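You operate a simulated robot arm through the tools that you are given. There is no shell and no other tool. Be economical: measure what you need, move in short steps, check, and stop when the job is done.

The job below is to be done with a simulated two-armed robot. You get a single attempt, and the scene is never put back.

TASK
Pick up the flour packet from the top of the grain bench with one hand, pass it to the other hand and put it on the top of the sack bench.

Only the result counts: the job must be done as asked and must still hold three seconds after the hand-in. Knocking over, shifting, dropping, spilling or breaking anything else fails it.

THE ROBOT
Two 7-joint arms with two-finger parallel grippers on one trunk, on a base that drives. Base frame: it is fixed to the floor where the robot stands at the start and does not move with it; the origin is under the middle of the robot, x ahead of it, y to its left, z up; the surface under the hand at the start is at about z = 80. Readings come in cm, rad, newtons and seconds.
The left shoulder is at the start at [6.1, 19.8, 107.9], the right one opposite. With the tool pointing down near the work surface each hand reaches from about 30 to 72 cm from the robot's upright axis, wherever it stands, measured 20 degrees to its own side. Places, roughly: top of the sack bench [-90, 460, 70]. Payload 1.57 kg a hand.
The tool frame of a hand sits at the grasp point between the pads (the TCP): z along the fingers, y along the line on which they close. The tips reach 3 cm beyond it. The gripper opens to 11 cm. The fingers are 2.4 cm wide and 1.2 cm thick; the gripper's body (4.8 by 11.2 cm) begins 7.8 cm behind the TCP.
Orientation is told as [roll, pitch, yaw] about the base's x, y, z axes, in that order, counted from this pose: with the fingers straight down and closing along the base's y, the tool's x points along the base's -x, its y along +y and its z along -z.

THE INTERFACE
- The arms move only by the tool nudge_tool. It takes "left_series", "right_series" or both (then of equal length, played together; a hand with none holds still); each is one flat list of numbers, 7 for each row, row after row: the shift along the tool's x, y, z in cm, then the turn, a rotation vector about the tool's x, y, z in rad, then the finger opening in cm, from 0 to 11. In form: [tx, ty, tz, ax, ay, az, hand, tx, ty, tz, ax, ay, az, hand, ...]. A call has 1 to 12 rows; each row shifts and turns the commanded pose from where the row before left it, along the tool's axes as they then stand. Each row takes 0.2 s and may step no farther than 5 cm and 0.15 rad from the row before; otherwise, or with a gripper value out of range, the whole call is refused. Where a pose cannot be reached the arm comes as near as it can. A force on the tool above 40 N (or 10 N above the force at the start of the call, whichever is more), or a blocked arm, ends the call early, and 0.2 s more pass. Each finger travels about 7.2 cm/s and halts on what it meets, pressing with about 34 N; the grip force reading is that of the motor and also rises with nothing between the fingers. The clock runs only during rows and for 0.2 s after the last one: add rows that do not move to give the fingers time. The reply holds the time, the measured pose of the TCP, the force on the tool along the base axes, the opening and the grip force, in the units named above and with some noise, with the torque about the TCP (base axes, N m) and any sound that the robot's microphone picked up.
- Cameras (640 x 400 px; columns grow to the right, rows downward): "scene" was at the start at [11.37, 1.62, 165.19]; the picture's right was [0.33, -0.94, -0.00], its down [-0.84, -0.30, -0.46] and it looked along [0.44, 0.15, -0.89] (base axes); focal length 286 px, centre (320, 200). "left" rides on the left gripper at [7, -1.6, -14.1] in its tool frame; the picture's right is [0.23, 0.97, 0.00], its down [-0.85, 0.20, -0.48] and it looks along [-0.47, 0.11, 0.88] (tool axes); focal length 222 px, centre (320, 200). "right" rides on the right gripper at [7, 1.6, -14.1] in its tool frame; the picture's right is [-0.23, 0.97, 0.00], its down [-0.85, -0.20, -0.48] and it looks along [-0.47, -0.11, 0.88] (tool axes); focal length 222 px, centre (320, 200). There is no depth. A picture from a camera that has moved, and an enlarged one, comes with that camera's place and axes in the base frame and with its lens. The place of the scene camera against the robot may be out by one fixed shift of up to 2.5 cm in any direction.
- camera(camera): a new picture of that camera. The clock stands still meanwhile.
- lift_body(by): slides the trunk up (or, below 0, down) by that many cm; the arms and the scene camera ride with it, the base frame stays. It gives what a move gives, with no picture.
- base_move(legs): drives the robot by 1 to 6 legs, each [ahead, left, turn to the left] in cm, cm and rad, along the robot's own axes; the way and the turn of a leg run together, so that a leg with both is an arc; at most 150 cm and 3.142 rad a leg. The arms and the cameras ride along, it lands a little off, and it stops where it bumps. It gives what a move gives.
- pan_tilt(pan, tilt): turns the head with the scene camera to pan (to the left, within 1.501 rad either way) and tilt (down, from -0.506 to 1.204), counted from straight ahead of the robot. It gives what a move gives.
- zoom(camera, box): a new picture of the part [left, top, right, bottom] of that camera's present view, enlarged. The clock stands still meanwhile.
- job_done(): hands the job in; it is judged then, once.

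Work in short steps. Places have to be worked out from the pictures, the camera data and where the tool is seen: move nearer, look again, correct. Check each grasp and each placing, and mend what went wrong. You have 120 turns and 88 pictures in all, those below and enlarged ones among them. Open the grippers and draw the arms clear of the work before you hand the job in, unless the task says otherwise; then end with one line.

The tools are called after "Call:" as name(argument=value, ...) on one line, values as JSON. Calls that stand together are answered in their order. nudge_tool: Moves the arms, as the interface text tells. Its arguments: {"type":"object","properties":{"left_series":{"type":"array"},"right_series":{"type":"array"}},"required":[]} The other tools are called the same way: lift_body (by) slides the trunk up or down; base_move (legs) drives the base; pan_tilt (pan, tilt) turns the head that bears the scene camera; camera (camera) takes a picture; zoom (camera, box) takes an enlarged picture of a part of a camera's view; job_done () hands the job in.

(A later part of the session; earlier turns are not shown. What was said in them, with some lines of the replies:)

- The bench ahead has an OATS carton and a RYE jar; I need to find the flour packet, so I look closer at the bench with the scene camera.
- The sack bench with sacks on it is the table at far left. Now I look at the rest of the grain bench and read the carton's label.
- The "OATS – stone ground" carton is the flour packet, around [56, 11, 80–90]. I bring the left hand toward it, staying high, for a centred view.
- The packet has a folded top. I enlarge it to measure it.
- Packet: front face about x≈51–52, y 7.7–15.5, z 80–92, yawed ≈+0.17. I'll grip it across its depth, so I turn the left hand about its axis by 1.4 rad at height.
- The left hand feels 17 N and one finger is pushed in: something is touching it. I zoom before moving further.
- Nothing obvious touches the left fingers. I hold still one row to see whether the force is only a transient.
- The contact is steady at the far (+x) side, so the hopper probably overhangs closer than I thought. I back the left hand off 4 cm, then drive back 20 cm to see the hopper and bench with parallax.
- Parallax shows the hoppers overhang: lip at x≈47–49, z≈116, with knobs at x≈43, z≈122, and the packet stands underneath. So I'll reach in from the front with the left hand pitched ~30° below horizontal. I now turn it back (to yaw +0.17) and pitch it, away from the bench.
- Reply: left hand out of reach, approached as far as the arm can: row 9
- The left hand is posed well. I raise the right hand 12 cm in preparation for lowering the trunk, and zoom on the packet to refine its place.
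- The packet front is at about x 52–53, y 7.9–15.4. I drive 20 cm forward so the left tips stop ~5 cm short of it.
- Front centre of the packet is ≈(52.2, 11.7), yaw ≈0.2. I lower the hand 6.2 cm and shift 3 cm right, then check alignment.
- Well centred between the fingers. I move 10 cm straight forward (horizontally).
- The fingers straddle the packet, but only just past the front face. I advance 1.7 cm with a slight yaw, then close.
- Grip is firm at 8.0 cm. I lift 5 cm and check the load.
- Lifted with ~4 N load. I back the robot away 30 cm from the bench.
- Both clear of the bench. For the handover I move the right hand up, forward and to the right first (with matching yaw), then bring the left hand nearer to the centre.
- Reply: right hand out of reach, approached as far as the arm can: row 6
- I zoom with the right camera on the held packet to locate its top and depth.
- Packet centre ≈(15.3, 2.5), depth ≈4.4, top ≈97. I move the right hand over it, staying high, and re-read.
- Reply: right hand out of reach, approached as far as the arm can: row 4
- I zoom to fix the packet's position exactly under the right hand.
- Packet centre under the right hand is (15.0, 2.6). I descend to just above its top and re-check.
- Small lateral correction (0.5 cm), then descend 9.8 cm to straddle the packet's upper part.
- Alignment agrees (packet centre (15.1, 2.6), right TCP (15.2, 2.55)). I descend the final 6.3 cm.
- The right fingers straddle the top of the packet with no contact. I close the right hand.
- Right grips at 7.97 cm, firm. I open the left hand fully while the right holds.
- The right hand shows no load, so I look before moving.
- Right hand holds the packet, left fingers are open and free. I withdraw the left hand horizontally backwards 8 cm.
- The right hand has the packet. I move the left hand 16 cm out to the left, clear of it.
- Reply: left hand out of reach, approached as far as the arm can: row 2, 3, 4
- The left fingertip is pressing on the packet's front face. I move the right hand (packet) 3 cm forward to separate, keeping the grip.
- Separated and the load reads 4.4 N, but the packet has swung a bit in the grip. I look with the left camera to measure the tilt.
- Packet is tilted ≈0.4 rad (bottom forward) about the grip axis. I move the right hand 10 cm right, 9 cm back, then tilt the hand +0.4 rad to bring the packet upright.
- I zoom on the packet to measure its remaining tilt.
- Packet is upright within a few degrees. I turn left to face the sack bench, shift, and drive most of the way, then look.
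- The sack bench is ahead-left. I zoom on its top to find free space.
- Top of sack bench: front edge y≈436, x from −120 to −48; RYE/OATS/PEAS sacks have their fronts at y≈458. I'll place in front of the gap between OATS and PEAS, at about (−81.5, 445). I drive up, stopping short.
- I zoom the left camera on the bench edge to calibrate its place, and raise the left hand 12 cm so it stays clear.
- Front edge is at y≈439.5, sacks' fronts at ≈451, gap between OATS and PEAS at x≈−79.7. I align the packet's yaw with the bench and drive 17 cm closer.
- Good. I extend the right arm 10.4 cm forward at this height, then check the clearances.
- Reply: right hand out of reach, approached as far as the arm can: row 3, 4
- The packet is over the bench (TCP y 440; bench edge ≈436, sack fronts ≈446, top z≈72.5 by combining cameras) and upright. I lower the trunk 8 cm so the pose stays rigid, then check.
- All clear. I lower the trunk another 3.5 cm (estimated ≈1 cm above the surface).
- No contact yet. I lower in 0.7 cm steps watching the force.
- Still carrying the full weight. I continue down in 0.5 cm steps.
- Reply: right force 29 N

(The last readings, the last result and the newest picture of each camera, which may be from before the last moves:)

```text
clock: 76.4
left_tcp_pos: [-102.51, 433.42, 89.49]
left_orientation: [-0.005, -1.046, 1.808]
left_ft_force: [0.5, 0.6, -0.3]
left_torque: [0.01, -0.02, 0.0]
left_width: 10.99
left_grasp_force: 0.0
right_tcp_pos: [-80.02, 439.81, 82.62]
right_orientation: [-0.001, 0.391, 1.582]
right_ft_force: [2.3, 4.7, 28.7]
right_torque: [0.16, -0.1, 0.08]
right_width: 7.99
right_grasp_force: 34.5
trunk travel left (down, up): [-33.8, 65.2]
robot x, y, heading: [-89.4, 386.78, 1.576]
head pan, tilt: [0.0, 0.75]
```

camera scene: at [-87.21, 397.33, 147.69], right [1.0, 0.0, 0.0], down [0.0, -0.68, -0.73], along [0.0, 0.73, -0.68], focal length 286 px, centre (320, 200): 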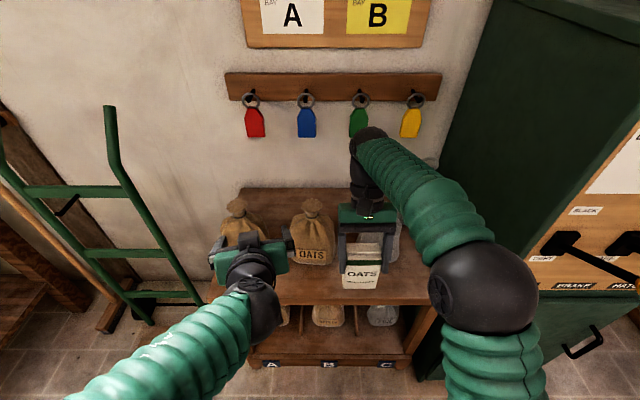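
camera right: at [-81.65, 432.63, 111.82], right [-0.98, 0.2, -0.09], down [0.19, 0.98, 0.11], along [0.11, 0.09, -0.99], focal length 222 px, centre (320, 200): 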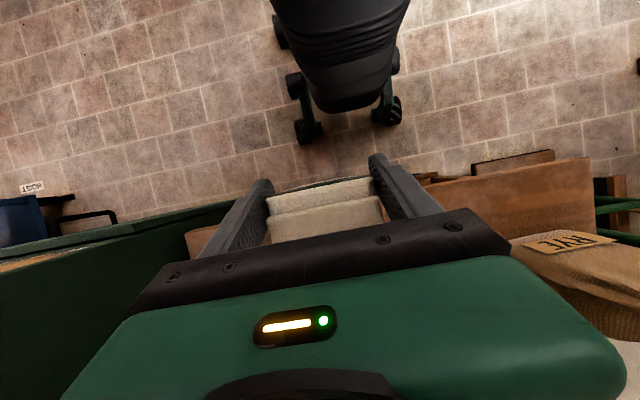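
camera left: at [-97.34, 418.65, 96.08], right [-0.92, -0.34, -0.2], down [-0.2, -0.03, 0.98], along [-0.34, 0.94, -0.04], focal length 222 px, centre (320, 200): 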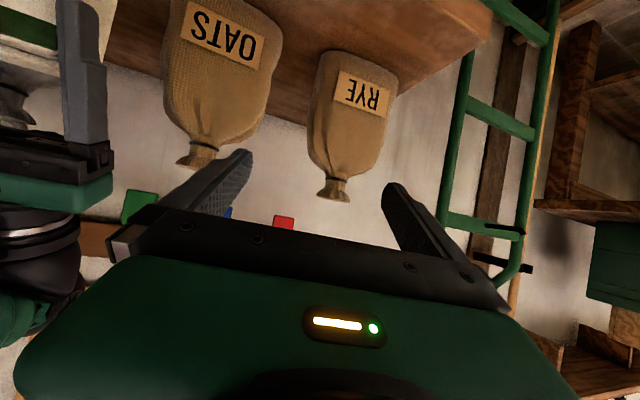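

Contact (28 N). I ease up 0.3 cm and check the packet's standing on the bench.

Call:
lift_body(by=0.3)

Call:
pan_tilt(pan=0.0, tilt=0.9)

Call:
zoom(camera="scene", box=[270, 130, 430, 250])

Call:
zoom(camera="right", box=[200, 100, 440, 250])

```text
clock: 76.9
left_tcp_pos: [-102.46, 433.39, 89.55]
left_orientation: [0.001, -1.045, 1.802]
left_ft_force: [0.0, -0.2, 0.5]
left_torque: [-0.01, 0.03, -0.01]
left_width: 11.0
left_grasp_force: 0.1
right_tcp_pos: [-79.87, 439.87, 82.63]
right_orientation: [0.0, 0.397, 1.581]
right_ft_force: [1.6, 1.4, 17.7]
right_torque: [-0.05, -0.01, 0.01]
right_width: 7.98
right_grasp_force: 34.2
trunk travel left (down, up): [-34.1, 64.9]
robot x, y, heading: [-89.27, 386.25, 1.572]
head pan, tilt: [0.0, 0.75]
```

```text
clock: 77.6
left_tcp_pos: [-102.36, 433.54, 89.63]
left_orientation: [-0.004, -1.044, 1.808]
left_ft_force: [0.0, 0.6, 0.6]
left_torque: [-0.01, -0.01, 0.01]
left_width: 11.01
left_grasp_force: 0.0
right_tcp_pos: [-79.86, 439.95, 82.65]
right_orientation: [0.0, 0.398, 1.583]
right_ft_force: [1.3, -3.9, 5.4]
right_torque: [-0.5, -0.02, 0.03]
right_width: 7.99
right_grasp_force: 33.6
trunk travel left (down, up): [-34.1, 64.9]
robot x, y, heading: [-89.33, 386.52, 1.572]
head pan, tilt: [0.0, 0.901]
```

```text
3.33 times, centred on (350, 190) of scene
camera zoom: at [-87.13, 396.39, 133.09], right [1.0, 0.0, 0.0], down [0.0, -0.78, -0.62], along [0.0, 0.62, -0.78], focal length 953 px, centre (220, 233)
```

zoom: 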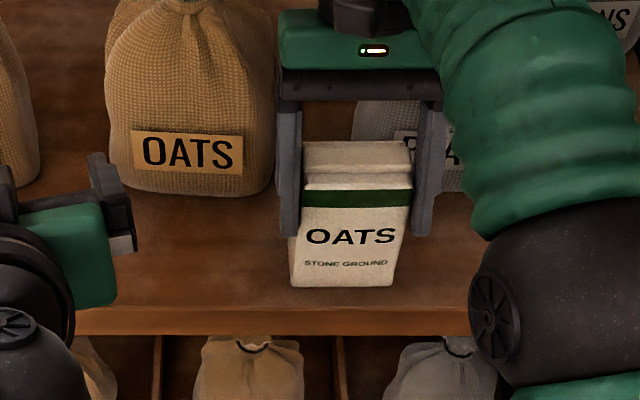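

```text
2.67 times, centred on (320, 175) of right
camera zoom: at [-81.54, 438.92, 98.34], right [-0.98, 0.2, -0.09], down [0.19, 0.98, 0.11], along [0.11, 0.09, -0.99], focal length 592 px, centre (320, 267)
```

zoom: 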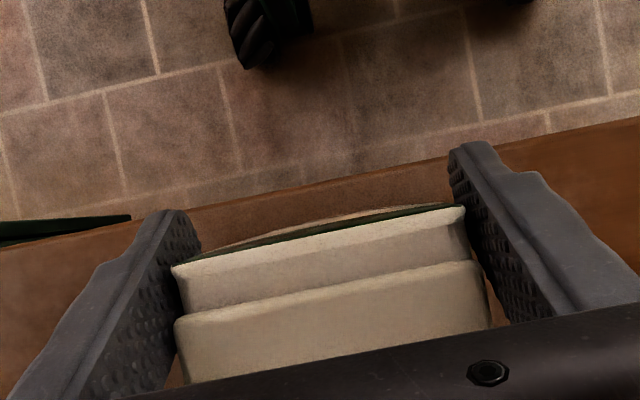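

The packet stands on the bench about 2 cm in from the edge, clear of the sacks. I open the right fingers gently.

Call:
nudge_tool(right_series=[0, 0, 0, 0, 0, 0, 8.5, 0, 0, 0, 0, 0, 0, 9.5, 0, 0, 0, 0, 0, 0, 9.8])

Call:
zoom(camera="scene", box=[270, 130, 430, 250])

```text
clock: 78.4
left_tcp_pos: [-102.39, 433.67, 89.73]
left_orientation: [-0.007, -1.045, 1.814]
left_ft_force: [0.4, -0.5, -0.2]
left_torque: [0.02, 0.0, -0.01]
left_width: 11.0
left_grasp_force: 0.1
right_tcp_pos: [-79.87, 440.07, 82.67]
right_orientation: [0.0, 0.396, 1.582]
right_ft_force: [0.0, -0.1, 0.2]
right_torque: [-0.03, 0.04, 0.01]
right_width: 9.8
right_grasp_force: 0.0
trunk travel left (down, up): [-34.1, 64.9]
robot x, y, heading: [-89.12, 386.29, 1.577]
head pan, tilt: [0.0, 0.901]
```

```text
3.33 times, centred on (350, 190) of scene
camera zoom: at [-87.16, 396.55, 133.11], right [1.0, 0.0, 0.0], down [0.0, -0.78, -0.62], along [0.0, 0.62, -0.78], focal length 953 px, centre (220, 233)
```

zoom: 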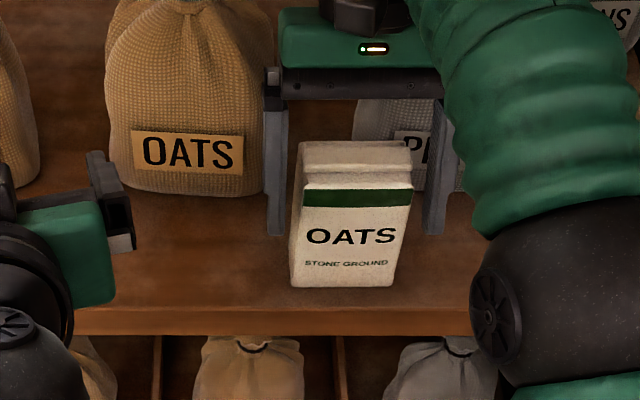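

The packet stands by itself. I lift the trunk 16 cm straight up to free the hand, then back away.

Call:
lift_body(by=16)

Call:
base_move(legs=[[-35, 0, 0]])

Call:
pan_tilt(pan=0.0, tilt=0.6)

Call:
camera(camera="scene")

```text
clock: 80.2
left_tcp_pos: [-102.46, 433.6, 105.86]
left_orientation: [-0.008, -1.047, 1.813]
left_ft_force: [-0.2, -1.1, -0.1]
left_torque: [-0.04, 0.0, -0.02]
left_width: 10.98
left_grasp_force: 0.1
right_tcp_pos: [-79.9, 440.11, 98.74]
right_orientation: [0.0, 0.396, 1.58]
right_ft_force: [-0.5, 0.0, -1.2]
right_torque: [-0.01, 0.0, 0.01]
right_width: 9.79
right_grasp_force: 0.1
trunk travel left (down, up): [-50.1, 48.9]
robot x, y, heading: [-89.2, 386.44, 1.576]
head pan, tilt: [0.0, 0.901]
```

```text
clock: 82.5
left_tcp_pos: [-102.28, 398.61, 105.45]
left_orientation: [-0.006, -1.041, 1.809]
left_ft_force: [-0.2, 0.3, -0.5]
left_torque: [0.03, 0.0, 0.0]
left_width: 11.0
left_grasp_force: 0.1
right_tcp_pos: [-79.9, 404.99, 98.77]
right_orientation: [0.001, 0.395, 1.579]
right_ft_force: [-0.4, -0.3, -0.5]
right_torque: [0.0, 0.02, -0.01]
right_width: 9.82
right_grasp_force: 0.0
trunk travel left (down, up): [-50.1, 48.9]
robot x, y, heading: [-89.19, 351.4, 1.573]
head pan, tilt: [0.0, 0.901]
```

```text
clock: 83.3
left_tcp_pos: [-102.4, 398.47, 105.63]
left_orientation: [-0.005, -1.041, 1.812]
left_ft_force: [0.0, 0.0, 0.3]
left_torque: [0.0, 0.02, 0.0]
left_width: 11.01
left_grasp_force: 0.0
right_tcp_pos: [-79.91, 404.81, 98.81]
right_orientation: [0.001, 0.393, 1.579]
right_ft_force: [-0.5, -0.6, 0.3]
right_torque: [-0.01, 0.03, -0.03]
right_width: 9.81
right_grasp_force: 0.1
trunk travel left (down, up): [-50.1, 48.9]
robot x, y, heading: [-89.31, 351.09, 1.57]
head pan, tilt: [0.0, 0.6]
```

```text
12 pictures are left
camera scene: at [-87.13, 362.81, 151.56], right [1.0, 0.0, 0.0], down [0.0, -0.57, -0.82], along [0.0, 0.82, -0.57], focal length 286 px, centre (320, 200)
```

scene: 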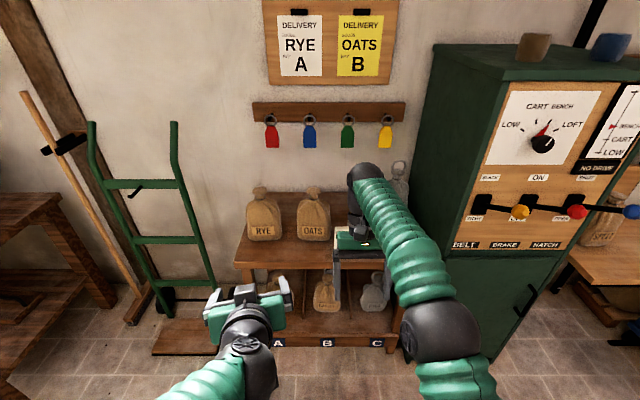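

The packet is hidden behind the hand; I check with the left and right cameras.

Call:
camera(camera="left")

Call:
base_move(legs=[[-15, 25, 0]])

Call:
camera(camera="scene")

```text
11 pictures are left
camera left: at [-97.29, 383.61, 106.75], right [-0.92, -0.34, -0.2], down [-0.2, -0.03, 0.98], along [-0.34, 0.94, -0.04], focal length 222 px, centre (320, 200)
```

left: 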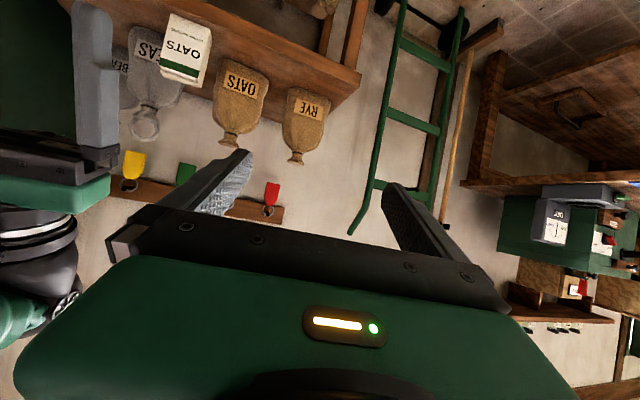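

```text
clock: 85.3
left_tcp_pos: [-126.21, 384.1, 105.43]
left_orientation: [0.0, -1.04, 1.805]
left_ft_force: [1.1, 0.4, 0.0]
left_torque: [-0.04, 0.02, 0.01]
left_width: 11.01
left_grasp_force: 0.0
right_tcp_pos: [-103.67, 390.38, 98.75]
right_orientation: [0.006, 0.395, 1.581]
right_ft_force: [1.5, -0.1, 0.1]
right_torque: [-0.03, 0.07, -0.06]
right_width: 9.81
right_grasp_force: 0.1
trunk travel left (down, up): [-50.1, 48.9]
robot x, y, heading: [-113.72, 337.06, 1.572]
head pan, tilt: [0.0, 0.6]
```

```text
10 pictures are left
camera scene: at [-110.69, 348.33, 151.59], right [1.0, 0.0, -0.01], down [-0.01, -0.57, -0.82], along [0.0, 0.82, -0.57], focal length 286 px, centre (320, 200)
```

scene: 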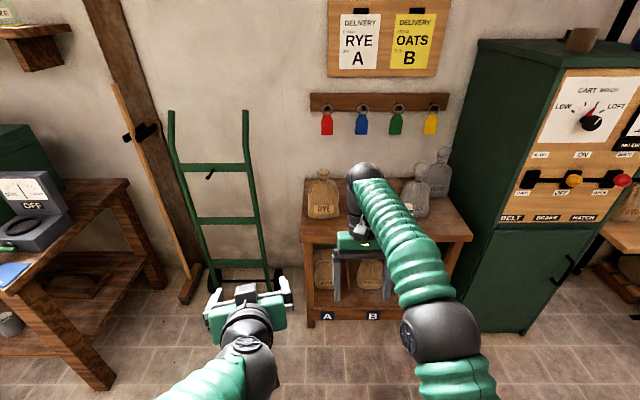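

The left camera showed the packet standing upright on the sack bench with all the sacks in place, and both hands are clear. I open the right gripper fully and hand in.

Call:
nudge_tool(right_series=[0, 0, 0, 0, 0, 0, 11, 0, 0, 0, 0, 0, 0, 11])

Call:
job_done()

```text
clock: 85.9
left_tcp_pos: [-126.38, 383.98, 105.5]
left_orientation: [-0.005, -1.038, 1.813]
left_ft_force: [0.3, 0.2, -0.3]
left_torque: [-0.02, 0.02, 0.06]
left_width: 10.98
left_grasp_force: 0.0
right_tcp_pos: [-103.86, 390.36, 98.88]
right_orientation: [0.002, 0.394, 1.579]
right_ft_force: [0.7, 0.4, -0.1]
right_torque: [-0.01, 0.04, -0.06]
right_width: 10.99
right_grasp_force: 0.1
trunk travel left (down, up): [-50.1, 48.9]
robot x, y, heading: [-113.56, 336.81, 1.568]
head pan, tilt: [0.0, 0.6]
```

```text
The job is handed in.
```

I picked up the flour packet (the "OATS – stone ground" carton) with the left hand, passed it to the right hand, and stood it upright on the sack bench; the left hand bumped a hopper front (about 17 N, nothing seen to move) before the pick.
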